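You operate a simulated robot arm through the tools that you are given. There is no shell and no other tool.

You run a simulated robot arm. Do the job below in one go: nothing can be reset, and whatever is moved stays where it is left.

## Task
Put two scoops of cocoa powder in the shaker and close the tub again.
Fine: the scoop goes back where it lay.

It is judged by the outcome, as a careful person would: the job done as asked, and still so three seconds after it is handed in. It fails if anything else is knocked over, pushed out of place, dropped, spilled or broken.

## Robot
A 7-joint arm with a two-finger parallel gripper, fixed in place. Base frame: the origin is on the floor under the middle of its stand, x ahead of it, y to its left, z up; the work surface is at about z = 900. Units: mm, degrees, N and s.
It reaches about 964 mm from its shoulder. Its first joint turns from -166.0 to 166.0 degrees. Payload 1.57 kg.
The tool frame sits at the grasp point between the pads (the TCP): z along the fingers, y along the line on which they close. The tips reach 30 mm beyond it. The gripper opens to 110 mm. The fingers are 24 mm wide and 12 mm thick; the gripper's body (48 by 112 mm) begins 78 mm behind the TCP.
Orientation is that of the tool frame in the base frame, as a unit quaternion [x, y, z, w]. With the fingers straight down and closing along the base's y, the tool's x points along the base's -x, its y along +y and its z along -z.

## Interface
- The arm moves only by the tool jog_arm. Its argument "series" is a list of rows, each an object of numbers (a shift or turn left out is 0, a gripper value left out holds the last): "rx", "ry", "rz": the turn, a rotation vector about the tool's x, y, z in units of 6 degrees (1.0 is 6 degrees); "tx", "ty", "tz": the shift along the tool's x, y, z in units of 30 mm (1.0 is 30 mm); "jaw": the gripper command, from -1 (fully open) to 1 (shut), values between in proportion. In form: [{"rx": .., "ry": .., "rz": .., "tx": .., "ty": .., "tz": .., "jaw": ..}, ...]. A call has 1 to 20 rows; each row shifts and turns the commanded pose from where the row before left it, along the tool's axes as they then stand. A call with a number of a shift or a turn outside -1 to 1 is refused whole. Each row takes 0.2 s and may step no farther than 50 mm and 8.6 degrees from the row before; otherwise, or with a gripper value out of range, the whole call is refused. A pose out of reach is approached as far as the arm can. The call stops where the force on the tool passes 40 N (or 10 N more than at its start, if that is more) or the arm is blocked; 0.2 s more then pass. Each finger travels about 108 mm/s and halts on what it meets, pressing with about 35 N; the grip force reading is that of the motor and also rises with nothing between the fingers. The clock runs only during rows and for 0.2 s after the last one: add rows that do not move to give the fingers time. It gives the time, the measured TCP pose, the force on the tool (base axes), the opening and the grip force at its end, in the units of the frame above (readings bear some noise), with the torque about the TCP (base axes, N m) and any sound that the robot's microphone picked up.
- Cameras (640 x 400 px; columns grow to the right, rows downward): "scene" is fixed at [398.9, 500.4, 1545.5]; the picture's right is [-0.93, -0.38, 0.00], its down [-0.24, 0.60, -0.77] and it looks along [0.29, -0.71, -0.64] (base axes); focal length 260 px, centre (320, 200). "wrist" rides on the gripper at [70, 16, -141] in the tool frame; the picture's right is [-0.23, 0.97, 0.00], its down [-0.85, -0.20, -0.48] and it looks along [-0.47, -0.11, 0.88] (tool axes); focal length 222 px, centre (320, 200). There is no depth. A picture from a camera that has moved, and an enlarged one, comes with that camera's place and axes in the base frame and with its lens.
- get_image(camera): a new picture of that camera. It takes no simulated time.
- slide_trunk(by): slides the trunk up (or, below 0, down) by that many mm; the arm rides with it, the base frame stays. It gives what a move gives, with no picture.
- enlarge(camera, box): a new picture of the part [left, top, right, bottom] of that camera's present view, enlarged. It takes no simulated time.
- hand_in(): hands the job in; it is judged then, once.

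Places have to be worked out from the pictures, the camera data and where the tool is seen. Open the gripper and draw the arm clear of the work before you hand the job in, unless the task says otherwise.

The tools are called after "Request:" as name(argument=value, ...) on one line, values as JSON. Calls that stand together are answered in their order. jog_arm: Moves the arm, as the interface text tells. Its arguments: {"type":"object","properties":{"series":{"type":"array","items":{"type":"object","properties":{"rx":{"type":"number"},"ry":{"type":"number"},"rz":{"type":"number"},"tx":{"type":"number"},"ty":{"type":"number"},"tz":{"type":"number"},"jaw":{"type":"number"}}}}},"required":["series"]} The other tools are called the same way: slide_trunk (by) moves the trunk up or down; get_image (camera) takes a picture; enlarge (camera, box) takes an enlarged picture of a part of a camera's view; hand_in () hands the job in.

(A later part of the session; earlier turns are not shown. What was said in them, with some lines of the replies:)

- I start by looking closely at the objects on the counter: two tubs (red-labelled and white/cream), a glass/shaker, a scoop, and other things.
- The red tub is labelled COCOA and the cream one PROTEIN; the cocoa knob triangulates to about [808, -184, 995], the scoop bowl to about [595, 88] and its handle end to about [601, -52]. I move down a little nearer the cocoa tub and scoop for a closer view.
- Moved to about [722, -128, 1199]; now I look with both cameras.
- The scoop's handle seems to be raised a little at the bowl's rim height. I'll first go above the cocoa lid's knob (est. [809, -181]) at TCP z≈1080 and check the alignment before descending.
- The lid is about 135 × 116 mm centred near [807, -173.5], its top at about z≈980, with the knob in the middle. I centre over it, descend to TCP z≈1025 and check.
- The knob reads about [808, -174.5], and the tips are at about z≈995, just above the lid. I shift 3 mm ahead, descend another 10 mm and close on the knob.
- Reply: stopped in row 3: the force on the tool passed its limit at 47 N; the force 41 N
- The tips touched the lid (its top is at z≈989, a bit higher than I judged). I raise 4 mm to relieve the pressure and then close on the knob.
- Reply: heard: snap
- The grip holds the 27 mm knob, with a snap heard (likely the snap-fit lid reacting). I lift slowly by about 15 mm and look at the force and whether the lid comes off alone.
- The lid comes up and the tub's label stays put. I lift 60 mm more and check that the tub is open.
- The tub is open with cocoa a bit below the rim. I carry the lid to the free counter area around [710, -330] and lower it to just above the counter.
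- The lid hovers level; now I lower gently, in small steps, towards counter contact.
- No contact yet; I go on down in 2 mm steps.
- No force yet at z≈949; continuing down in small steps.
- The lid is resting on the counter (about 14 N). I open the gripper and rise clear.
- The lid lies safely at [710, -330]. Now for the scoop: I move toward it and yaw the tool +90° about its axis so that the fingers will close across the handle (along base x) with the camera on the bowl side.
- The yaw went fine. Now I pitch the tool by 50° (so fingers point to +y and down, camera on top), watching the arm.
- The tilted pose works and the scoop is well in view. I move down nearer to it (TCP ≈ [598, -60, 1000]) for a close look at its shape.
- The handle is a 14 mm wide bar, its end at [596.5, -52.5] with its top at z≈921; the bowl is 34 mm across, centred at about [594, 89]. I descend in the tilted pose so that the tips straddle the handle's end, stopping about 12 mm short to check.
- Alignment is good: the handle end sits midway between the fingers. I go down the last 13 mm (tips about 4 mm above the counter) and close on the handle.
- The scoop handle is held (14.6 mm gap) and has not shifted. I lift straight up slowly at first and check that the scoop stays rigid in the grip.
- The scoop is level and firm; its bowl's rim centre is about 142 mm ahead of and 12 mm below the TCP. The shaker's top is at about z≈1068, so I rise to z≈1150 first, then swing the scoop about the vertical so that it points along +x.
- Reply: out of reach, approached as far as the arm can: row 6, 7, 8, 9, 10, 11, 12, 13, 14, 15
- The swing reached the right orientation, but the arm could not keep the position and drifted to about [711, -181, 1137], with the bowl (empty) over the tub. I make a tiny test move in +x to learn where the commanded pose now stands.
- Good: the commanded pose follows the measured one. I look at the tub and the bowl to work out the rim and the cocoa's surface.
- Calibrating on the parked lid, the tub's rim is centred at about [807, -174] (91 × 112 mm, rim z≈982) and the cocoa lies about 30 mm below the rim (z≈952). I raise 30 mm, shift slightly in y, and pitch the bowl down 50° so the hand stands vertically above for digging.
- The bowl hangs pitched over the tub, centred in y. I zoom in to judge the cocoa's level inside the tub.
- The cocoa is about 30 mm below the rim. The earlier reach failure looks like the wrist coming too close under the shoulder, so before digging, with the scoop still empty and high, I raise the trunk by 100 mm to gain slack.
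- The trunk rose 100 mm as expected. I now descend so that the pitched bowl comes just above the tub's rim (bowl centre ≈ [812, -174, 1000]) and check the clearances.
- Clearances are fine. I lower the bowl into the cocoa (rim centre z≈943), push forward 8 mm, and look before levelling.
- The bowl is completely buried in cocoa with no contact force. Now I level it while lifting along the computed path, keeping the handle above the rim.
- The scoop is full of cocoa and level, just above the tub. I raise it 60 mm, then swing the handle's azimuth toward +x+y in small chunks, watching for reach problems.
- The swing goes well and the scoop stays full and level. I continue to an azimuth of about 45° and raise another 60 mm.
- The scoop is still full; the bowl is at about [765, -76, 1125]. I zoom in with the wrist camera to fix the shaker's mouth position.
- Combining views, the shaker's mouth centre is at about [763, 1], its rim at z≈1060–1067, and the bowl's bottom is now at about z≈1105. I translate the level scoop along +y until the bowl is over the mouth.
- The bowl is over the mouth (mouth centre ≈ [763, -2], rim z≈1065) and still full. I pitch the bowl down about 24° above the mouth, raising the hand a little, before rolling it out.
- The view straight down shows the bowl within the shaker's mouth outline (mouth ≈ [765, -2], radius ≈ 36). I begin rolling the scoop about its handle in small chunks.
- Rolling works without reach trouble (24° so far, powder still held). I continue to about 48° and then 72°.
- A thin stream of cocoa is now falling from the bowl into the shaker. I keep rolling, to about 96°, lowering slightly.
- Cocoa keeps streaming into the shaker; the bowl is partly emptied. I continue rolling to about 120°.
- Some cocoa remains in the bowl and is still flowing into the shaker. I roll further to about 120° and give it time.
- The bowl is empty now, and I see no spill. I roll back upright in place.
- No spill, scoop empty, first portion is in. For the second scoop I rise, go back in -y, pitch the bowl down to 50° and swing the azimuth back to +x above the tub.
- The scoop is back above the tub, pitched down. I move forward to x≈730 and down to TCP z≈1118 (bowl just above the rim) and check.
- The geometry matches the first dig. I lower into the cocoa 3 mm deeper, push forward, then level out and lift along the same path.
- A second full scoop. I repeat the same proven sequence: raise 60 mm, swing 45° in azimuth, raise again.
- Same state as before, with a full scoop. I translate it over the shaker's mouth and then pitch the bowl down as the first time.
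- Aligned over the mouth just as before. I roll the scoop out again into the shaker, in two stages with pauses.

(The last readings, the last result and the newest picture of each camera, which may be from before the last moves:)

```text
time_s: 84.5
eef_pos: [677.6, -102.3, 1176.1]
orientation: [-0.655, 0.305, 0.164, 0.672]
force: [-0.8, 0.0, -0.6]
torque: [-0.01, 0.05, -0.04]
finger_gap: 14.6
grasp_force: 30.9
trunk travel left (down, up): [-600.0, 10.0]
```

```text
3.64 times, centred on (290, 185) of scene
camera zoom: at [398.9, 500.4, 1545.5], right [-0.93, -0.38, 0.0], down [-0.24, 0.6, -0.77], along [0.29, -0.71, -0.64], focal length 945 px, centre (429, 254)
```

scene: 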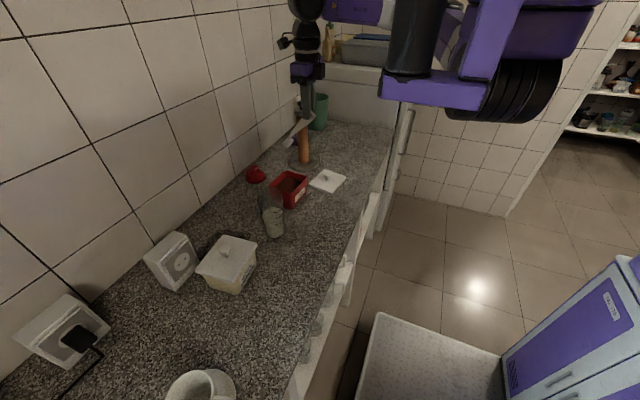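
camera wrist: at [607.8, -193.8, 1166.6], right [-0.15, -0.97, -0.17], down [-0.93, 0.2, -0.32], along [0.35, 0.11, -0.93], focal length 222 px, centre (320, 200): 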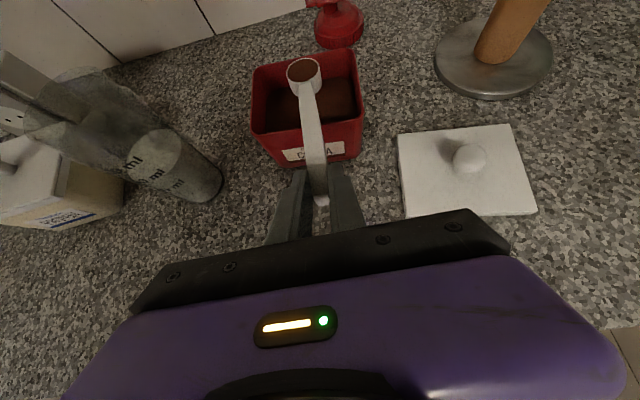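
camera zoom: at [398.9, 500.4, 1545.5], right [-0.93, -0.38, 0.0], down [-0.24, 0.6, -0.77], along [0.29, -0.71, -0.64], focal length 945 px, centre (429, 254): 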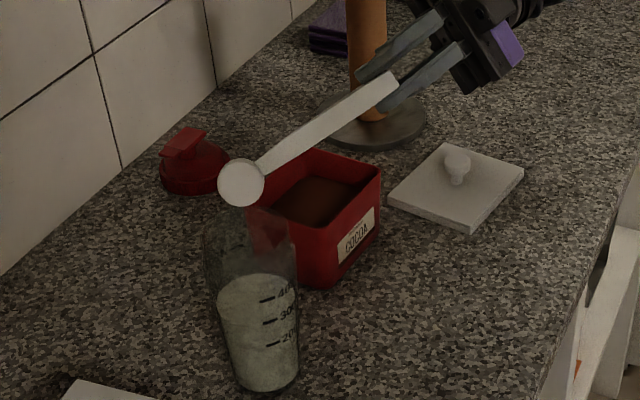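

The second portion is in and the bowl is empty. I roll back upright.

Request:
jog_arm(series=[{"rx": -0.643, "rz": -0.766}, {"rx": -0.643, "rz": -0.766}, {"rx": -0.643, "rz": -0.766}, {"rx": -0.643, "rz": -0.766}, {"rx": -0.643, "rz": -0.766}, {"rx": -0.643, "rz": -0.766}, {"rx": -0.643, "rz": -0.766}, {"rx": -0.643, "rz": -0.766}, {"rx": -0.643, "rz": -0.766}, {"rx": -0.643, "rz": -0.766}, {"rx": -0.643, "rz": -0.766}, {"rx": -0.643, "rz": -0.766}, {"rx": -0.643, "rz": -0.766}, {"rx": -0.643, "rz": -0.766}, {"rx": -0.643, "rz": -0.766}, {"rx": -0.643, "rz": -0.766}, {"rx": -0.643, "rz": -0.766}, {"rx": -0.643, "rz": -0.766}, {"rx": -0.643, "rz": -0.766}, {"rx": -0.643, "rz": -0.766}])

Request:
enlarge(camera="wrist", box=[220, 20, 400, 180])

Request:
enlarge(camera="scene", box=[240, 130, 320, 250])

```text
time_s: 88.7
eef_pos: [676.2, -101.4, 1174.5]
orientation: [0.904, 0.374, 0.195, -0.079]
force: [0.0, -0.1, 0.6]
torque: [0.0, -0.02, 0.01]
finger_gap: 14.8
grasp_force: 31.5
trunk travel left (down, up): [-600.0, 10.0]
```

```text
2.50 times, centred on (310, 100) of wrist
camera zoom: at [691.5, -110.3, 1332.7], right [0.54, -0.84, -0.09], down [-0.83, -0.55, 0.08], along [-0.12, 0.03, -0.99], focal length 555 px, centre (345, 450)
```

zoom: 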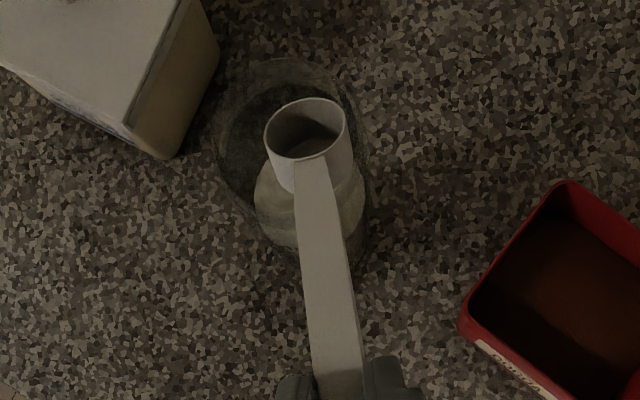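

```text
3.33 times, centred on (280, 190) of scene
camera zoom: at [398.9, 500.4, 1545.5], right [-0.93, -0.38, 0.0], down [-0.24, 0.6, -0.77], along [0.29, -0.71, -0.64], focal length 866 px, centre (453, 233)
```

zoom: 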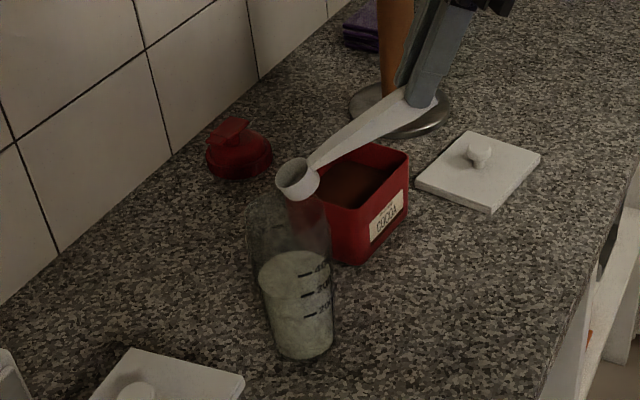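

Both portions are in the shaker and the counter is clean. Now I bring the scoop back: rise, level the handle, and swing to azimuth +y as when it was picked up.

Request:
jog_arm(series=[{"tx": 0.407, "tz": -0.914}, {"ry": 1}, {"ry": 1}, {"ry": 1}, {"ry": 1}, {"ry": 0.333}, {"rx": 0.766, "rz": -0.643}, {"rx": 0.766, "rz": -0.643}, {"rx": 0.766, "rz": -0.643}, {"rx": 0.766, "rz": -0.643}, {"rx": 0.766, "rz": -0.643}, {"rx": 0.766, "rz": -0.643}, {"rx": 0.766, "rz": -0.643}, {"rx": 0.383, "rz": -0.321}, {}])

Request:
get_image(camera="wrist")

Request:
get_image(camera="scene")

```text
time_s: 91.9
eef_pos: [677.8, -102.7, 1203.9]
orientation: [0.64, 0.641, 0.301, -0.298]
force: [-0.1, -0.4, -0.5]
torque: [0.0, -0.01, 0.02]
finger_gap: 14.5
grasp_force: 30.5
trunk travel left (down, up): [-600.0, 10.0]
```

```text
taken
camera wrist: at [692.2, -167.4, 1348.8], right [0.97, -0.15, -0.17], down [-0.2, -0.92, -0.35], along [-0.1, 0.37, -0.92], focal length 222 px, centre (320, 200)
```

wrist: 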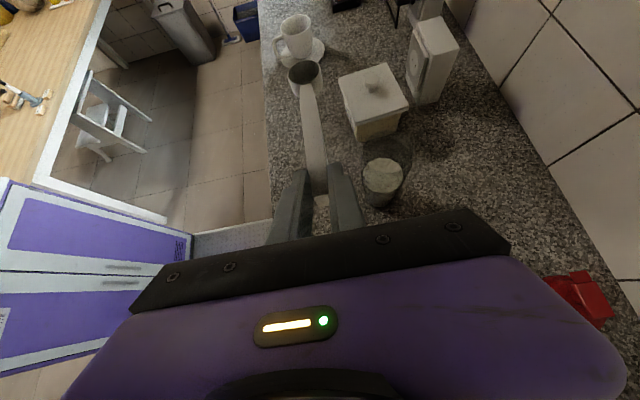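

```text
taken
```

scene: 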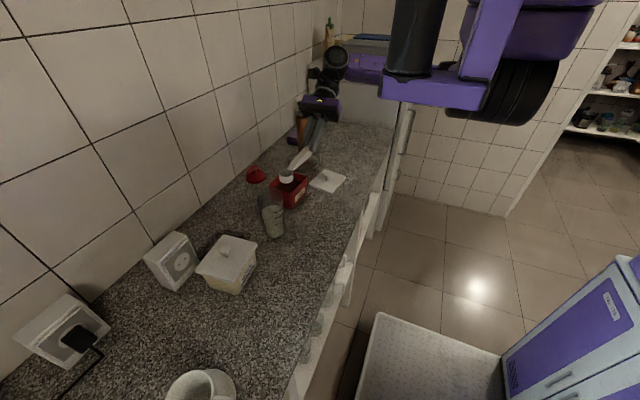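

The orientation matches the pick-up pose. I translate above the scoop's place and descend to z≈994.

Request:
jog_arm(series=[{"tx": 0.266, "ty": -0.669, "tz": 0.317}, {"tx": 0.266, "ty": -0.669, "tz": 0.317}, {"tx": 0.266, "ty": -0.669, "tz": 0.317}, {"tx": 0.266, "ty": -0.669, "tz": 0.317}, {"tx": -0.766, "tz": 0.643}, {"tx": -0.766, "tz": 0.643}, {"tx": -0.766, "tz": 0.643}, {"tx": -0.766, "tz": 0.643}, {"tx": -0.766, "tz": 0.643}, {"tx": -0.766, "tz": 0.643}, {"tx": -0.766, "tz": 0.643}, {}])

Request:
enlarge(camera="wrist", box=[220, 20, 400, 180])

Request:
enlarge(camera="scene", box=[280, 190, 380, 290])

```text
time_s: 94.5
eef_pos: [597.3, -53.3, 994.5]
orientation: [0.64, 0.641, 0.302, -0.297]
force: [0.2, 0.0, 0.2]
torque: [-0.04, 0.02, 0.0]
finger_gap: 14.7
grasp_force: 31.0
trunk travel left (down, up): [-600.0, 10.0]
```

```text
2.50 times, centred on (310, 100) of wrist
camera zoom: at [612.3, -117.1, 1139.2], right [0.97, -0.15, -0.17], down [-0.2, -0.92, -0.35], along [-0.1, 0.37, -0.92], focal length 555 px, centre (345, 450)
```

zoom: 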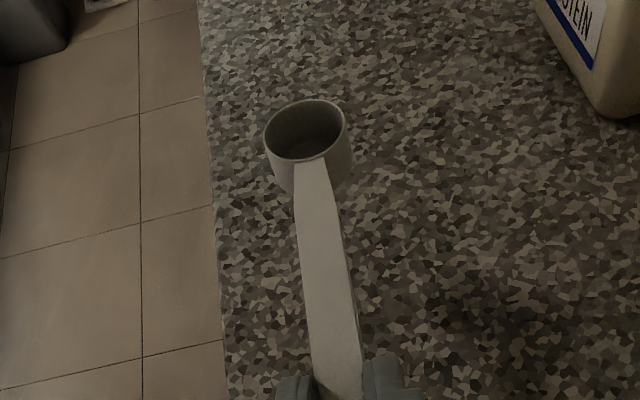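

```text
4.00 times, centred on (330, 240) of scene
camera zoom: at [398.9, 500.4, 1545.5], right [-0.93, -0.38, 0.0], down [-0.24, 0.6, -0.77], along [0.29, -0.71, -0.64], focal length 1039 px, centre (280, 40)
```

zoom: 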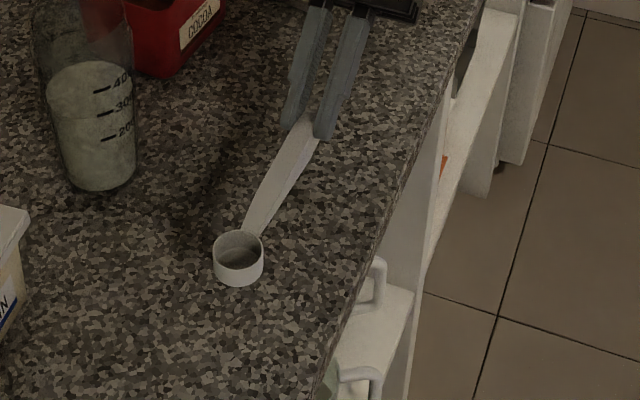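

The scoop hangs nearly where it was, perhaps 2–4 mm off in x at the bowl. I go down to just above the counter (TCP z≈940) and compare with the earlier picture.

Request:
jog_arm(series=[{"tx": -0.464, "tz": 0.389}, {"tx": -0.464, "tz": 0.389}, {"tx": -0.464, "tz": 0.389}, {}])

Request:
enlarge(camera="scene", box=[280, 190, 380, 290])

Request:
enlarge(camera="wrist", box=[220, 80, 420, 240])

```text
time_s: 95.5
eef_pos: [597.9, -51.5, 940.1]
orientation: [0.64, 0.641, 0.302, -0.297]
force: [-0.4, -0.3, 0.2]
torque: [-0.02, -0.01, 0.01]
finger_gap: 15.0
grasp_force: 30.4
trunk travel left (down, up): [-600.0, 10.0]
```

```text
4.00 times, centred on (330, 240) of scene
camera zoom: at [398.9, 500.4, 1545.5], right [-0.93, -0.38, 0.0], down [-0.24, 0.6, -0.77], along [0.29, -0.71, -0.64], focal length 1039 px, centre (280, 40)
```

zoom: 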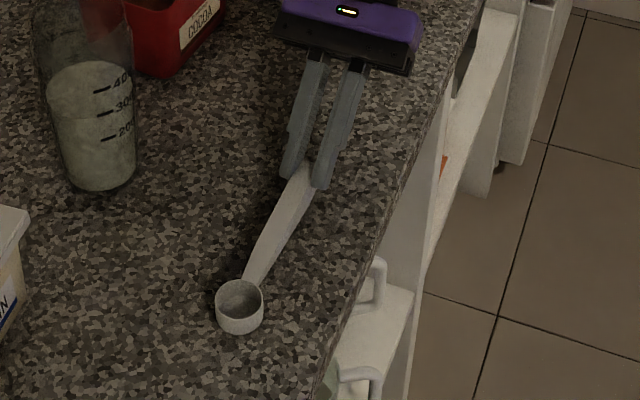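

```text
2.50 times, centred on (320, 160) of wrist
camera zoom: at [612.7, -116.3, 1083.8], right [0.97, -0.15, -0.17], down [-0.2, -0.92, -0.35], along [-0.1, 0.37, -0.92], focal length 555 px, centre (320, 300)
```

zoom: 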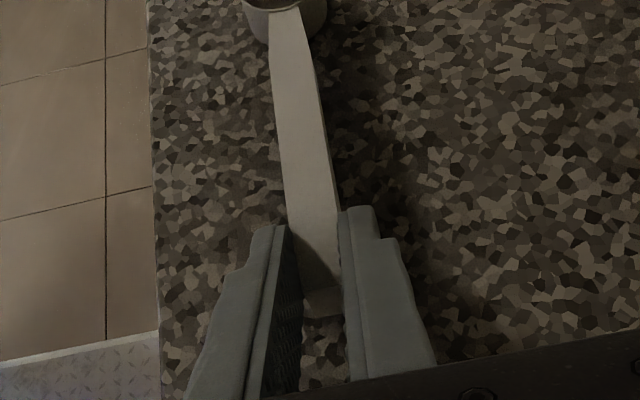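

Compared with the pick-up picture, the bowl has slipped about 3 mm toward +x and drooped about 4 mm in the grip. I correct with a small yaw (+1.2°) and nose-up (1.6°), and lower 4 mm.

Request:
jog_arm(series=[{"rx": 0.153, "ry": 0.27, "rz": -0.129, "tx": -0.026, "tz": -0.031}, {"tx": -0.102, "tz": 0.086}, {}])

Request:
enlarge(camera="scene", box=[280, 190, 380, 290])

Request:
enlarge(camera="scene", box=[280, 210, 360, 290])

```text
time_s: 96.3
eef_pos: [598.4, -52.8, 935.7]
orientation: [0.629, 0.644, 0.307, -0.31]
force: [-0.5, 0.2, 8.1]
torque: [-0.01, -0.01, 0.01]
finger_gap: 15.1
grasp_force: 30.7
trunk travel left (down, up): [-600.0, 10.0]
```

```text
4.00 times, centred on (330, 240) of scene
camera zoom: at [398.9, 500.4, 1545.5], right [-0.93, -0.38, 0.0], down [-0.24, 0.6, -0.77], along [0.29, -0.71, -0.64], focal length 1039 px, centre (280, 40)
```

zoom: 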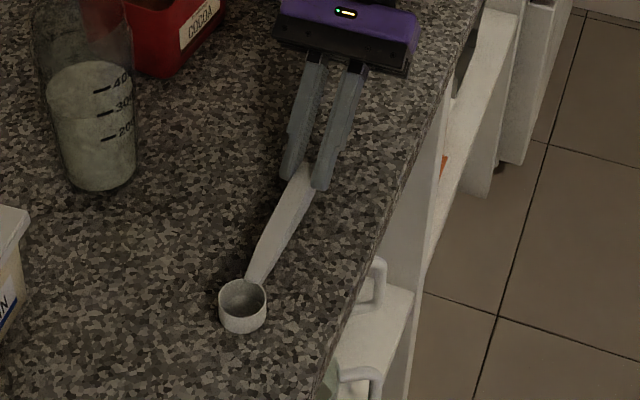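

```text
5.00 times, centred on (320, 250) of scene
camera zoom: at [398.9, 500.4, 1545.5], right [-0.93, -0.38, 0.0], down [-0.24, 0.6, -0.77], along [0.29, -0.71, -0.64], focal length 1299 px, centre (320, -50)
```

zoom: 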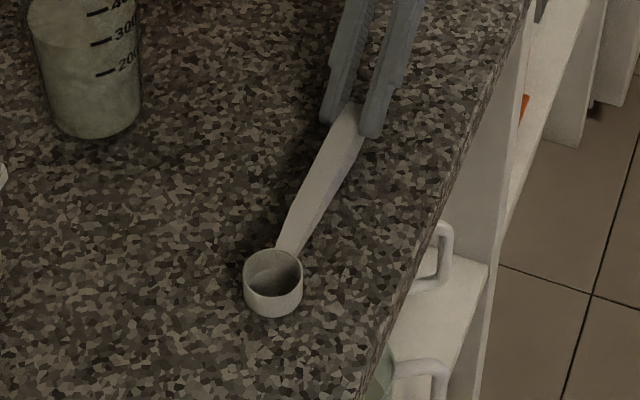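

The scoop touches down (8 N) and its bowl overlays the original place within about 2 mm. I open the gripper and back off along the finger direction.

Request:
jog_arm(series=[{"jaw": 0.4}, {}, {"jaw": -0.2}, {}, {}, {"tz": -0.3}, {"tz": -0.6}, {"tz": -1}, {"tz": -1}, {}])

Request:
enlarge(camera="scene", box=[280, 210, 360, 290])

Request:
get_image(camera="wrist")

```text
time_s: 98.5
eef_pos: [598.0, -121.7, 989.7]
orientation: [0.63, 0.643, 0.307, -0.31]
force: [-1.2, 0.6, 0.3]
torque: [0.01, 0.02, 0.0]
finger_gap: 66.0
grasp_force: 0.0
trunk travel left (down, up): [-600.0, 10.0]
```

```text
5.00 times, centred on (320, 250) of scene
camera zoom: at [398.9, 500.4, 1545.5], right [-0.93, -0.38, 0.0], down [-0.24, 0.6, -0.77], along [0.29, -0.71, -0.64], focal length 1299 px, centre (320, -50)
```

zoom: 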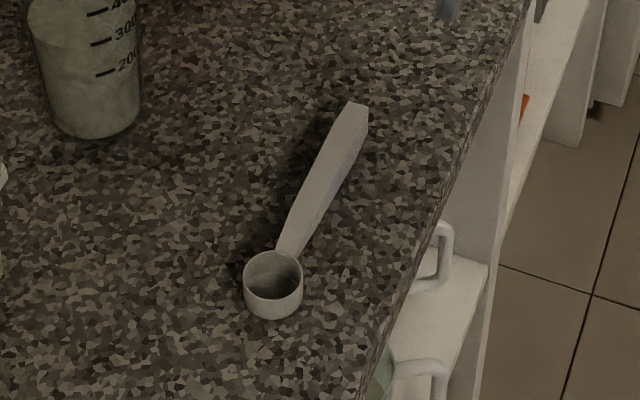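

```text
taken
camera wrist: at [614.7, -189.7, 1132.0], right [0.98, -0.12, -0.17], down [-0.18, -0.91, -0.38], along [-0.11, 0.4, -0.91], focal length 222 px, centre (320, 200)
```

wrist: 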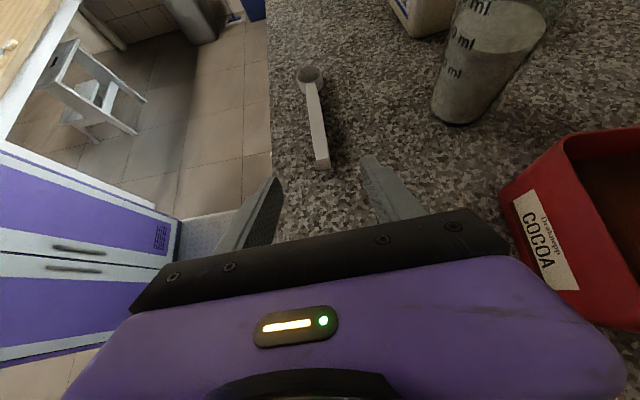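

The scoop lies where it was (within about 2 mm) and the counter is clean. Now I rise and turn the tool back to the vertical standard orientation for the lid.

Request:
jog_arm(series=[{"tx": 0.784, "tz": -0.621}, {"tx": 0.784, "tz": -0.621}, {"tx": 0.784, "tz": -0.621}, {"tx": 0.784, "tz": -0.621}, {"tx": 0.784, "tz": -0.621}, {"tx": 0.784, "tz": -0.621}, {"ry": -1}, {"ry": -1}, {"ry": -1}, {"ry": -1}, {"ry": -1}, {"ry": -1}, {"ry": -1}, {"ry": -1}, {"ry": -0.6}, {}])

Request:
jog_arm(series=[{"rz": -1}, {"rz": -1}, {"rz": -1}, {"rz": -1}, {"rz": -1}, {"rz": -1}, {"rz": -1}, {"rz": -1}, {"rz": -1}, {"rz": -1}, {"rz": -1}, {"rz": -1}, {"rz": -1}, {"rz": -1}, {"rz": -0.8}, {}])

```text
time_s: 101.9
eef_pos: [598.3, -121.5, 1169.3]
orientation: [0.7, 0.714, 0.002, 0.002]
force: [0.1, 0.1, -1.2]
torque: [0.01, -0.03, 0.0]
finger_gap: 66.1
grasp_force: 0.1
trunk travel left (down, up): [-600.0, 10.0]
```

```text
time_s: 105.3
eef_pos: [597.0, -121.4, 1169.6]
orientation: [0.001, 1.0, 0.001, 0.003]
force: [0.3, -0.2, 0.8]
torque: [0.0, 0.03, -0.01]
finger_gap: 66.3
grasp_force: 0.1
trunk travel left (down, up): [-600.0, 10.0]
```

Back in standard orientation. I move above the parked lid and then lower the trunk by the 100 mm I had raised it.

Request:
jog_arm(series=[{"tx": -0.543, "ty": -0.986}, {"tx": -0.543, "ty": -0.986}, {"tx": -0.543, "ty": -0.986}, {"tx": -0.543, "ty": -0.986}, {"tx": -0.543, "ty": -0.986}, {"tx": -0.543, "ty": -0.986}, {"tx": -0.543, "ty": -0.986}, {}])

Request:
slide_trunk(by=-100)

Request:
get_image(camera="wrist")

Request:
get_image(camera="scene")

```text
time_s: 107.1
eef_pos: [710.7, -328.9, 1170.7]
orientation: [0.001, 1.0, 0.001, 0.002]
force: [0.9, -0.2, 0.1]
torque: [-0.01, -0.01, 0.03]
finger_gap: 66.0
grasp_force: 0.1
trunk travel left (down, up): [-600.0, 10.0]
```

```text
time_s: 108.4
eef_pos: [712.6, -327.8, 1071.0]
orientation: [0.001, 1.0, 0.001, 0.002]
force: [0.0, 1.2, 0.0]
torque: [0.03, 0.02, -0.02]
finger_gap: 66.1
grasp_force: 0.1
trunk travel left (down, up): [-500.0, 110.0]
```

```text
taken
camera wrist: at [640.4, -313.3, 1211.7], right [0.23, 0.97, 0.0], down [0.85, -0.2, 0.48], along [0.47, -0.11, -0.88], focal length 222 px, centre (320, 200)
```

wrist: 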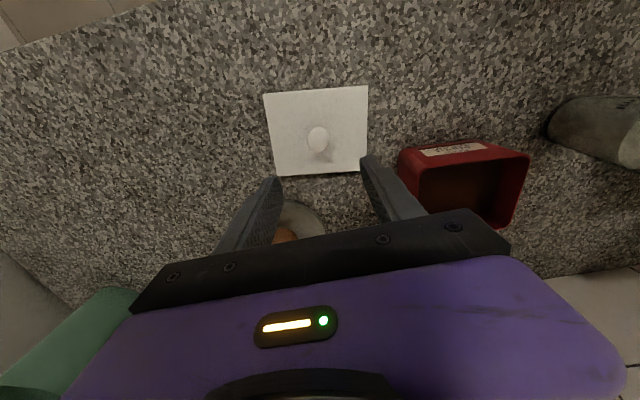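

```text
taken
```

scene: 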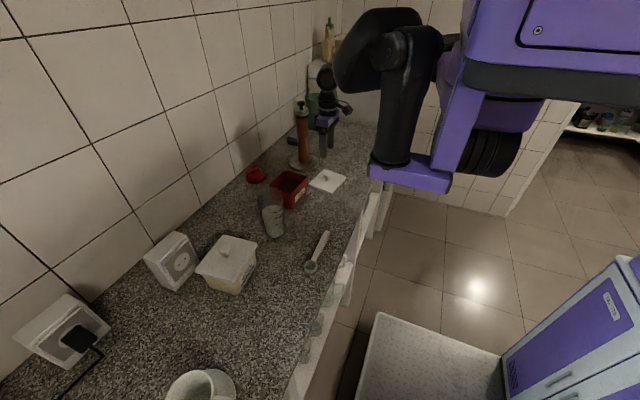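

The lid's knob is right under the gripper as when released. I descend to just above it, then to the grip height.

Request:
jog_arm(series=[{"tz": 0.9}, {"tz": 0.9}, {"tz": 0.9}, {"tz": 0.6}, {"tz": 0.4}, {}])

Request:
get_image(camera="wrist")

Request:
enlarge(camera="scene", box=[290, 120, 360, 200])

```text
time_s: 109.8
eef_pos: [711.3, -329.1, 958.8]
orientation: [0.001, 1.0, 0.001, 0.002]
force: [0.4, 0.1, 0.6]
torque: [-0.01, 0.0, 0.05]
finger_gap: 65.8
grasp_force: 0.0
trunk travel left (down, up): [-500.0, 110.0]
```

```text
taken
camera wrist: at [640.8, -313.7, 1100.0], right [0.23, 0.97, 0.0], down [0.85, -0.2, 0.48], along [0.47, -0.11, -0.88], focal length 222 px, centre (320, 200)
```

wrist: 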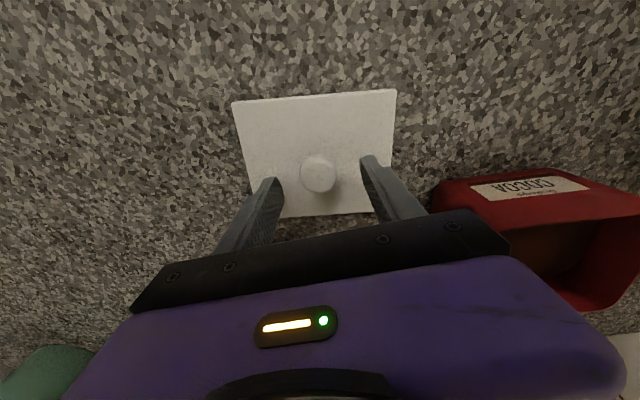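

```text
5.00 times, centred on (325, 160) of scene
camera zoom: at [398.9, 500.4, 1545.5], right [-0.93, -0.38, 0.0], down [-0.24, 0.6, -0.77], along [0.29, -0.71, -0.64], focal length 1299 px, centre (295, 400)
```

zoom: 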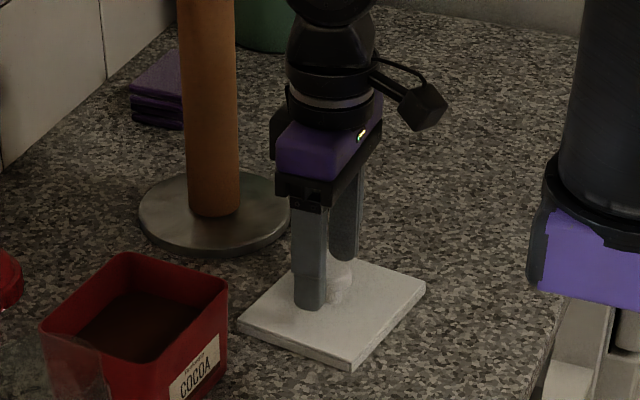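

Well centred. I go down another 13 mm to the earlier grip height and close on the knob.

Request:
jog_arm(series=[{"tz": 0.2}, {"tz": 0.15}, {"tz": 0.08}, {}, {"jaw": 1}, {}, {}, {}])

Request:
get_image(camera="wrist")

```text
time_s: 111.6
eef_pos: [711.2, -328.9, 945.2]
orientation: [0.001, 1.0, 0.001, 0.003]
force: [-0.4, -0.6, 0.3]
torque: [0.02, -0.05, 0.01]
finger_gap: 27.1
grasp_force: 34.9
trunk travel left (down, up): [-500.0, 110.0]
```

```text
taken
camera wrist: at [640.8, -312.9, 1087.2], right [0.23, 0.97, 0.0], down [0.85, -0.2, 0.48], along [0.47, -0.11, -0.88], focal length 222 px, centre (320, 200)
```

wrist: 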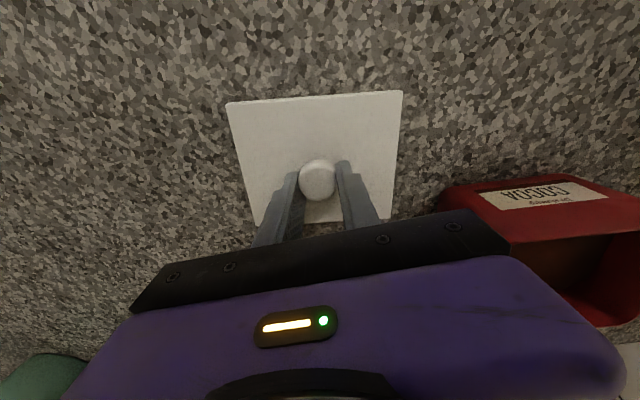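

The knob is gripped exactly as before. I lift the lid 150 mm and carry it back over the tub.

Request:
jog_arm(series=[{"tz": -0.5}, {"tz": -1}, {"tz": -1}, {"tz": -1}, {"tz": -1}, {"tz": -0.5}, {}, {"tx": -0.548, "ty": 0.862}, {"tx": -0.548, "ty": 0.862}, {"tx": -0.548, "ty": 0.862}, {"tx": -0.548, "ty": 0.862}, {"tx": -0.548, "ty": 0.862}, {"tx": -0.548, "ty": 0.862}, {}])

Request:
get_image(camera="wrist")

Request:
enlarge(camera="scene", box=[250, 100, 350, 220])

```text
time_s: 114.6
eef_pos: [811.1, -173.1, 1096.8]
orientation: [0.001, 1.0, 0.0, 0.003]
force: [0.8, 0.5, -0.1]
torque: [0.01, 0.01, 0.0]
finger_gap: 27.4
grasp_force: 34.8
trunk travel left (down, up): [-500.0, 110.0]
```

```text
taken
camera wrist: at [740.0, -157.3, 1238.0], right [0.23, 0.97, 0.0], down [0.85, -0.2, 0.48], along [0.47, -0.11, -0.88], focal length 222 px, centre (320, 200)
```

wrist: 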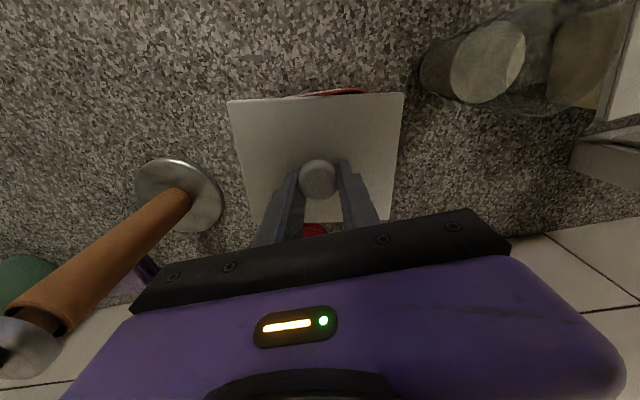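

```text
3.33 times, centred on (300, 160) of scene
camera zoom: at [398.9, 500.4, 1545.5], right [-0.93, -0.38, 0.0], down [-0.24, 0.6, -0.77], along [0.29, -0.71, -0.64], focal length 866 px, centre (387, 333)
```

zoom: 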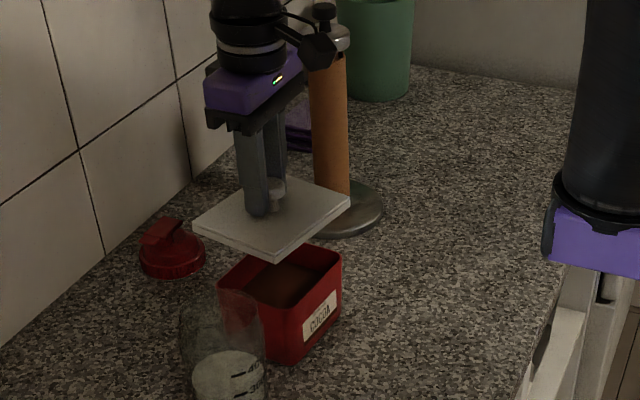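

The lid seems to have turned a few degrees relative to the tub while being handled (a bit of the red rim shows along one edge). I zoom in to measure its yaw precisely before lowering.

Request:
enlarge(camera="wrist", box=[200, 60, 430, 240])

Request:
enlarge(camera="scene", box=[250, 140, 330, 220])

```text
2.22 times, centred on (315, 150) of wrist
camera zoom: at [740.0, -157.3, 1238.0], right [0.23, 0.97, 0.0], down [0.85, -0.2, 0.48], along [0.47, -0.11, -0.88], focal length 494 px, centre (331, 311)
```

zoom: 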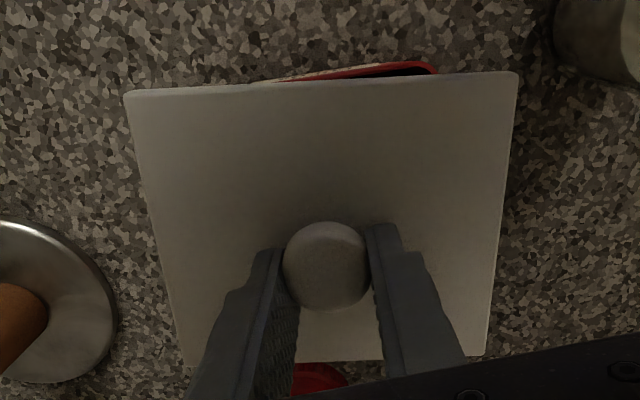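

```text
5.00 times, centred on (290, 180) of scene
camera zoom: at [398.9, 500.4, 1545.5], right [-0.93, -0.38, 0.0], down [-0.24, 0.6, -0.77], along [0.29, -0.71, -0.64], focal length 1299 px, centre (470, 300)
```

zoom: 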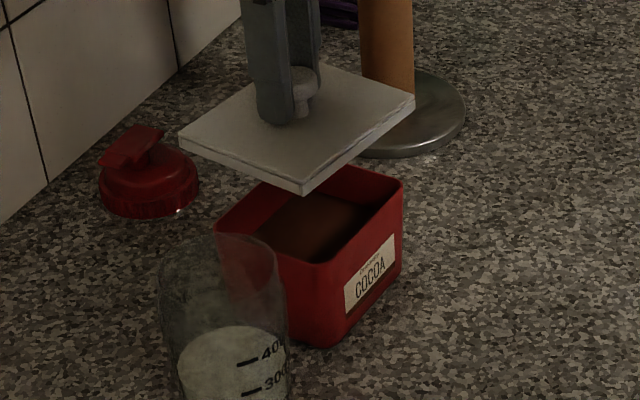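

Measured: lid yaw ≈ -10°, tub yaw ≈ -5.7°. I turn the lid by +4.4° about the vertical and shift it by (-2, -1.5) mm to match the original pose, then re-check.

Request:
jog_arm(series=[{"rz": -0.37, "tx": 0.03, "ty": -0.025}, {"rz": -0.36, "tx": 0.037, "ty": -0.025}, {}, {}])

Request:
enlarge(camera="wrist", box=[200, 60, 430, 240])

Request:
enlarge(camera="scene", box=[250, 140, 330, 220])

```text
time_s: 115.6
eef_pos: [809.0, -175.6, 1096.9]
orientation: [-0.038, 0.999, 0.001, 0.003]
force: [0.6, -0.5, -0.7]
torque: [-0.01, 0.0, 0.0]
finger_gap: 27.3
grasp_force: 34.7
trunk travel left (down, up): [-500.0, 110.0]
```

```text
2.22 times, centred on (315, 150) of wrist
camera zoom: at [736.4, -165.4, 1238.0], right [0.15, 0.99, 0.0], down [0.87, -0.14, 0.48], along [0.48, -0.07, -0.88], focal length 494 px, centre (331, 311)
```

zoom: 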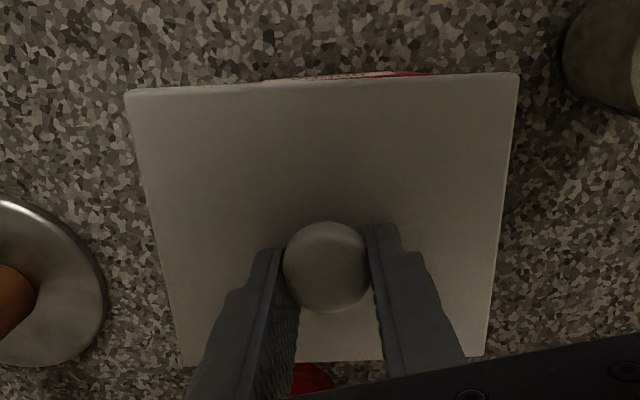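

```text
5.00 times, centred on (290, 180) of scene
camera zoom: at [398.9, 500.4, 1545.5], right [-0.93, -0.38, 0.0], down [-0.24, 0.6, -0.77], along [0.29, -0.71, -0.64], focal length 1299 px, centre (470, 300)
```

zoom: 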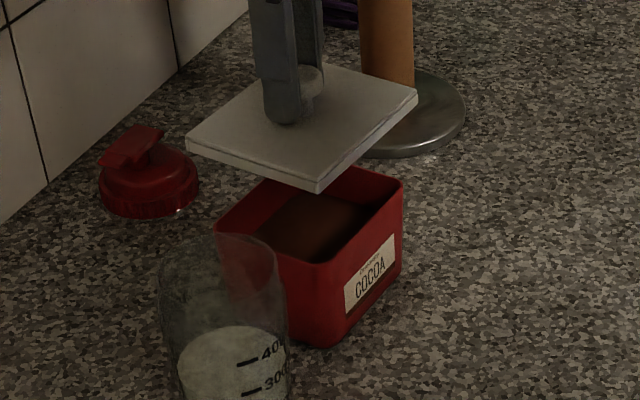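

The lid now parallels the tub's rim, and its corners match the positions seen when it was first lifted. I lower it to just above the rim.

Request:
jog_arm(series=[{"tz": 0.5}, {"tz": 0.5}, {"tz": 0.5}, {"tz": 0.4}, {"tz": 0.2}, {}])

Request:
enlarge(camera="scene", box=[250, 140, 330, 220])

Request:
enlarge(camera="wrist", box=[200, 60, 430, 240])

```text
time_s: 117.0
eef_pos: [807.5, -174.6, 1032.9]
orientation: [-0.037, 0.999, 0.0, 0.003]
force: [-0.1, 0.1, -0.9]
torque: [-0.02, 0.01, 0.03]
finger_gap: 27.2
grasp_force: 34.9
trunk travel left (down, up): [-500.0, 110.0]
```

```text
5.00 times, centred on (290, 180) of scene
camera zoom: at [398.9, 500.4, 1545.5], right [-0.93, -0.38, 0.0], down [-0.24, 0.6, -0.77], along [0.29, -0.71, -0.64], focal length 1299 px, centre (470, 300)
```

zoom: 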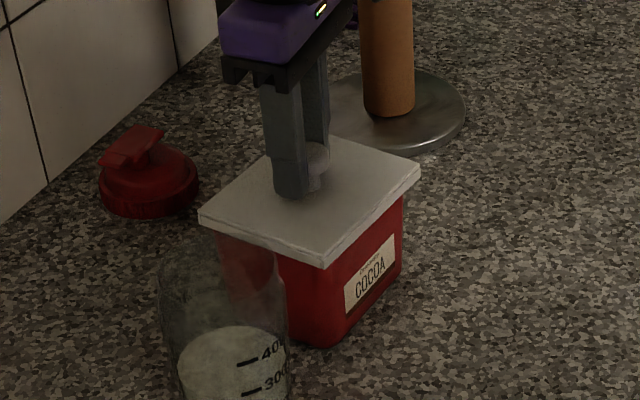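

```text
2.22 times, centred on (315, 150) of wrist
camera zoom: at [736.1, -165.0, 1175.0], right [0.15, 0.99, 0.0], down [0.87, -0.14, 0.48], along [0.48, -0.07, -0.88], focal length 494 px, centre (331, 311)
```

zoom: 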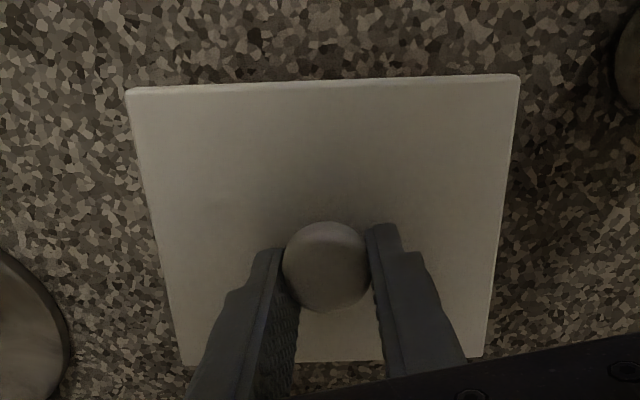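

Corner positions coincide with those at first lift-off. I lower in small steps to seat the lid, watching the force and listening for the snap.

Request:
jog_arm(series=[{"tz": 0.08}, {"tz": 0.08}, {"tz": 0.08}, {"tz": 0.06}, {}])

Request:
enlarge(camera="scene", box=[250, 140, 330, 220])

```text
time_s: 118.2
eef_pos: [808.0, -174.4, 1026.9]
orientation: [-0.038, 0.999, 0.0, 0.003]
force: [-9.4, 0.0, 18.9]
torque: [0.11, 0.24, 0.16]
finger_gap: 27.3
grasp_force: 35.2
trunk travel left (down, up): [-500.0, 110.0]
stopped in row 5: the force on the tool passed its limit at 41 N (the readings are from after the stop); the commanded pose is now the measured one
```

```text
5.00 times, centred on (290, 180) of scene
camera zoom: at [398.9, 500.4, 1545.5], right [-0.93, -0.38, 0.0], down [-0.24, 0.6, -0.77], along [0.29, -0.71, -0.64], focal length 1299 px, centre (470, 300)
```

zoom: 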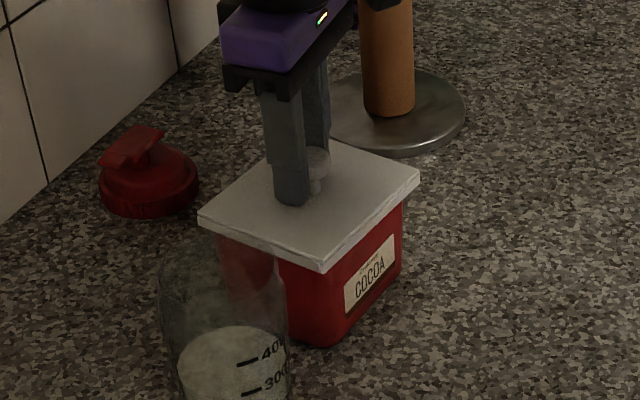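

Contact at TCP z≈1027 with a -9 N side force in x, i.e. the lid sits a little too far toward +x and is not yet snapped in. I shift it -1.5 mm in x and press gently again.

Request:
jog_arm(series=[{"tx": 0.05}, {}])

```text
time_s: 118.8
eef_pos: [807.2, -175.6, 1027.4]
orientation: [-0.038, 0.999, 0.0, 0.005]
force: [-3.1, 2.3, 26.8]
torque: [0.13, -0.14, 0.16]
finger_gap: 27.4
grasp_force: 35.5
trunk travel left (down, up): [-500.0, 110.0]
```

The side force has dropped to -3 N. Now I press down in 1 mm steps.

Request:
jog_arm(series=[{"tz": 0.03}, {"tz": 0.03}, {"tz": 0.03}, {}])

Request:
enlarge(camera="scene", box=[260, 150, 320, 210])

```text
time_s: 119.4
eef_pos: [807.1, -174.8, 1028.4]
orientation: [-0.038, 0.999, 0.0, 0.007]
force: [-8.9, 0.5, 17.4]
torque: [0.21, 0.31, 0.18]
finger_gap: 27.6
grasp_force: 35.3
trunk travel left (down, up): [-500.0, 110.0]
stopped in row 2: the force on the tool passed its limit at 41 N (the readings are from after the stop); the commanded pose is now the measured one
```

```text
6.67 times, centred on (290, 180) of scene
camera zoom: at [398.9, 500.4, 1545.5], right [-0.93, -0.38, 0.0], down [-0.24, 0.6, -0.77], along [0.29, -0.71, -0.64], focal length 1732 px, centre (520, 333)
```

zoom: 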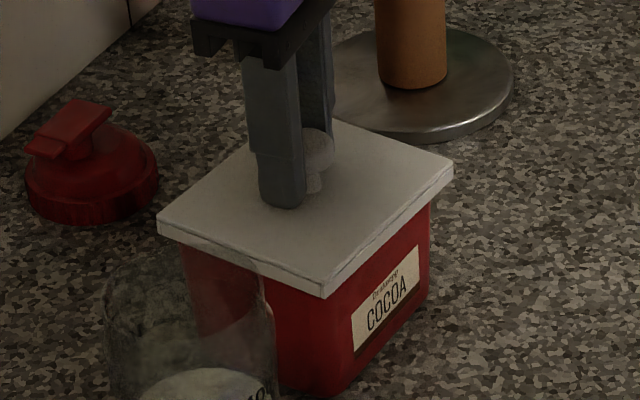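

The lid rests evenly on the rim but has not dropped over it; my yaw measures put it about 1° short of the tub's yaw. I lift it slightly, turn +1°, and press again gently.

Request:
jog_arm(series=[{"tz": -0.12}, {"rz": -0.17}, {}, {"tz": 0.08}, {"tz": 0.06}, {}])

Request:
enlarge(camera="wrist", box=[200, 60, 430, 240])

Request:
enlarge(camera="scene", box=[260, 150, 320, 210])

```text
time_s: 120.8
eef_pos: [809.6, -175.5, 1027.2]
orientation: [-0.047, 0.999, 0.0, 0.006]
force: [0.7, -1.4, 14.5]
torque: [0.88, 0.68, 0.19]
finger_gap: 27.6
grasp_force: 34.6
trunk travel left (down, up): [-500.0, 110.0]
```

```text
2.22 times, centred on (315, 150) of wrist
camera zoom: at [735.4, -166.6, 1167.4], right [0.14, 0.99, 0.0], down [0.86, -0.12, 0.49], along [0.49, -0.06, -0.87], focal length 494 px, centre (331, 311)
```

zoom: 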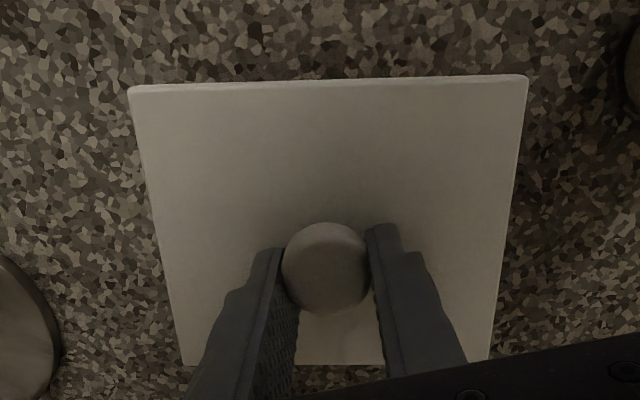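

```text
6.67 times, centred on (290, 180) of scene
camera zoom: at [398.9, 500.4, 1545.5], right [-0.93, -0.38, 0.0], down [-0.24, 0.6, -0.77], along [0.29, -0.71, -0.64], focal length 1732 px, centre (520, 333)
```

zoom: 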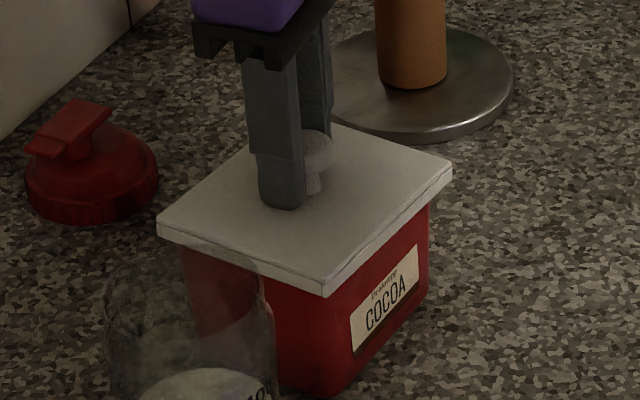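

The contact is now only at the (-x, +y) corner, and the hand has picked up a slight pitch from the force stops. I lift 4 mm, take out the pitch (+0.4°), shift about 1 mm toward (-x, +y), and lower again.

Request:
jog_arm(series=[{"tz": -0.13}, {"ry": 0.07, "tx": 0.035, "ty": 0.035}, {}, {"tz": 0.06}, {"tz": 0.05}, {}])

```text
time_s: 122.2
eef_pos: [807.7, -175.4, 1025.5]
orientation: [-0.047, 0.999, 0.0, 0.002]
force: [-0.1, 1.0, -0.4]
torque: [-0.02, 0.02, -0.01]
finger_gap: 27.5
grasp_force: 35.2
trunk travel left (down, up): [-500.0, 110.0]
```

No contact force now at z≈1025.5, which is lower than where it jammed before, so the lid is slipping over the rim. I continue down in 1 mm steps.

Request:
jog_arm(series=[{"tz": 0.035}, {"tz": 0.035}, {}])

```text
time_s: 123.0
eef_pos: [808.0, -173.6, 1023.6]
orientation: [-0.046, 0.999, 0.001, 0.002]
force: [0.1, 0.8, 0.0]
torque: [0.0, 0.04, -0.01]
finger_gap: 27.3
grasp_force: 34.4
trunk travel left (down, up): [-500.0, 110.0]
```

Still free at z≈1023.6; I go on pressing down toward the seated height (~1021).

Request:
jog_arm(series=[{"tz": 0.035}, {"tz": 0.035}, {}])

```text
time_s: 123.8
eef_pos: [807.8, -174.7, 1022.2]
orientation: [-0.047, 0.999, 0.0, 0.001]
force: [2.0, -0.2, 0.1]
torque: [-0.02, -0.04, 0.08]
finger_gap: 27.2
grasp_force: 34.6
trunk travel left (down, up): [-500.0, 110.0]
```

At z≈1022 with next to no force; I continue in small steps until it seats.

Request:
jog_arm(series=[{"tz": 0.035}, {"tz": 0.035}, {}])

Request:
enlarge(camera="scene", box=[260, 150, 320, 210])

```text
time_s: 124.6
eef_pos: [808.0, -173.2, 1019.4]
orientation: [-0.048, 0.999, 0.0, 0.004]
force: [5.1, 4.3, 13.0]
torque: [-0.32, 0.43, -0.05]
finger_gap: 27.2
grasp_force: 35.0
trunk travel left (down, up): [-500.0, 110.0]
heard: snap
```

```text
6.67 times, centred on (290, 180) of scene
camera zoom: at [398.9, 500.4, 1545.5], right [-0.93, -0.38, 0.0], down [-0.24, 0.6, -0.77], along [0.29, -0.71, -0.64], focal length 1732 px, centre (520, 333)
```

zoom: 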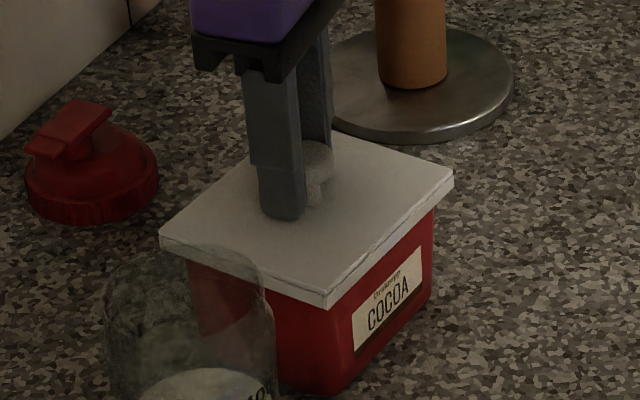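

A snap — the lid is closed again. I open the gripper in place (no lifting yet), then rise straight up.

Request:
jog_arm(series=[{"jaw": 0.3}, {}, {"jaw": -0.2}, {}, {"tz": -0.1}, {"tz": -0.5}, {"tz": -1}, {"tz": -1}, {"tz": -1}, {}])

Request:
get_image(camera="wrist")

Request:
enlarge(camera="scene", box=[240, 130, 340, 230])

```text
time_s: 126.8
eef_pos: [806.5, -175.1, 1127.0]
orientation: [-0.047, 0.999, 0.0, 0.001]
force: [0.2, 0.4, -0.7]
torque: [0.02, -0.02, -0.01]
finger_gap: 65.7
grasp_force: 0.1
trunk travel left (down, up): [-500.0, 110.0]
```

```text
taken
camera wrist: at [734.0, -165.6, 1269.5], right [0.14, 0.99, 0.0], down [0.87, -0.12, 0.48], along [0.48, -0.06, -0.88], focal length 222 px, centre (320, 200)
```

wrist: 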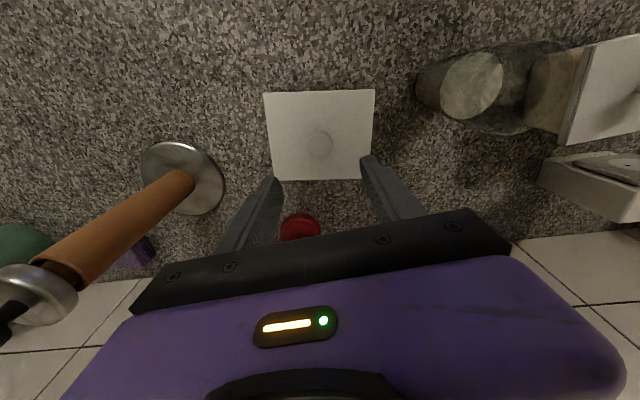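

```text
4.00 times, centred on (290, 180) of scene
camera zoom: at [398.9, 500.4, 1545.5], right [-0.93, -0.38, 0.0], down [-0.24, 0.6, -0.77], along [0.29, -0.71, -0.64], focal length 1039 px, centre (440, 280)
```

zoom: 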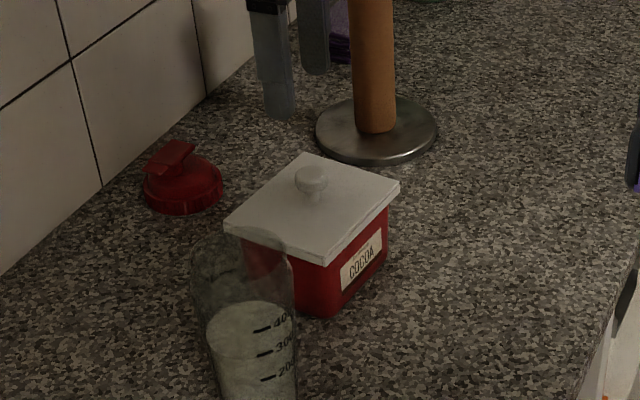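

The tub is closed and in place. I open the gripper fully, draw the arm up clear of the work, and take a last look over the scene.

Request:
jog_arm(series=[{"tz": -1}, {"tz": -1}, {"tz": -1}, {"tz": -1}, {"tz": -1}, {"tz": -1}, {"tz": -1, "jaw": -1}, {"tx": 0.6, "ty": 0.7, "rz": 0.45}, {"tx": 0.6, "ty": 0.7, "rz": 0.45}, {"tx": 0.6, "ty": 0.7}, {"tx": 0.6, "ty": 0.7}, {"tx": 0.6, "ty": 0.7}, {"tx": 0.6, "ty": 0.7}, {}])

Request:
get_image(camera="scene")

Request:
get_image(camera="wrist")

Request:
enlarge(camera="scene", box=[230, 140, 350, 290])

```text
time_s: 129.8
eef_pos: [694.3, -51.2, 1335.5]
orientation: [0.001, 1.0, 0.0, 0.002]
force: [0.5, -0.5, 0.2]
torque: [-0.02, -0.01, 0.05]
finger_gap: 109.6
grasp_force: 0.1
trunk travel left (down, up): [-500.0, 110.0]
```

```text
taken
```

scene: 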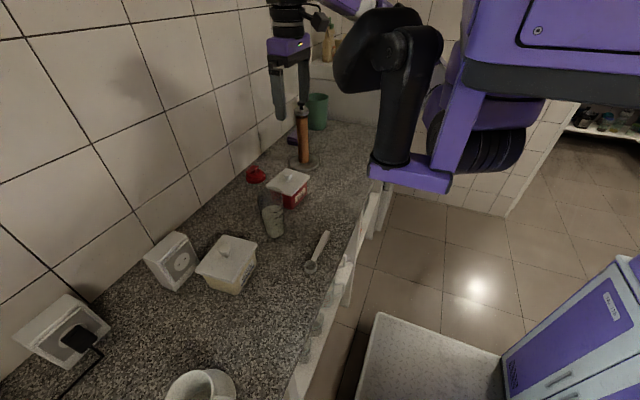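

```text
taken
camera wrist: at [624.2, -35.4, 1477.6], right [0.23, 0.97, 0.0], down [0.85, -0.2, 0.48], along [0.47, -0.11, -0.88], focal length 222 px, centre (320, 200)
```

wrist: 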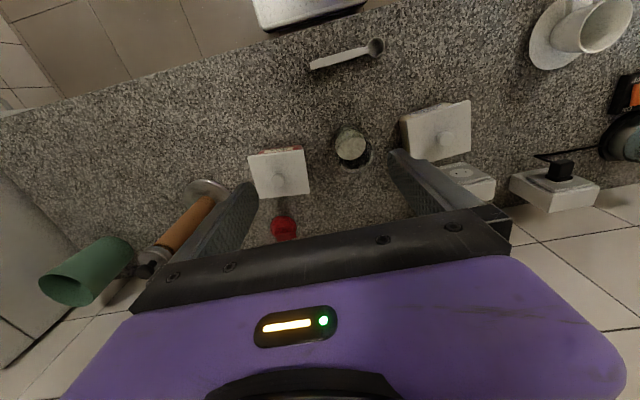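

```text
2.67 times, centred on (290, 215) of scene
camera zoom: at [398.9, 500.4, 1545.5], right [-0.93, -0.38, 0.0], down [-0.24, 0.6, -0.77], along [0.29, -0.71, -0.64], focal length 693 px, centre (400, 160)
```

zoom: 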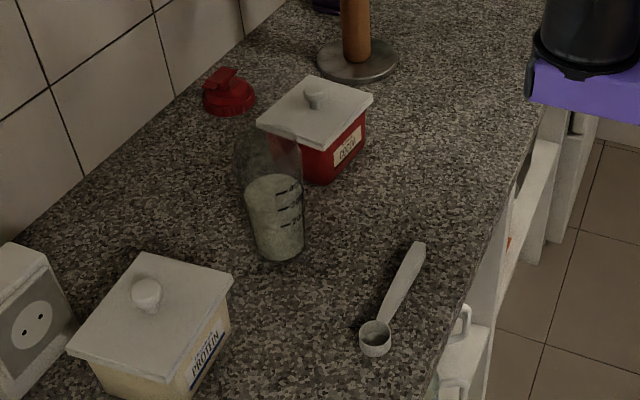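

Two scoops are in the shaker, the tub is snapped shut in its place, and the scoop lies where it was. Everything else is undisturbed and the arm is clear with the gripper open, so I hand in.

Request:
hand_in()

```text
The job is handed in.
```

The shaker now has two full scoops of cocoa powder, and the cocoa tub is closed again. I heard its lid snap shut.

- **Scoop:** it is back where it lay, within about 2 mm of its original spot.
- **Tub:** the lid sat on the rim without seating at first because it was slightly turned. I realigned it before pressing it down. The tub itself looks unmoved.
- **Everything else:** I saw no cocoa on the counter, and nothing else looks moved or knocked over. The shaker is still open, with its red lid beside it as I found it.

I handed the job in with the gripper open and the arm raised clear of the work.
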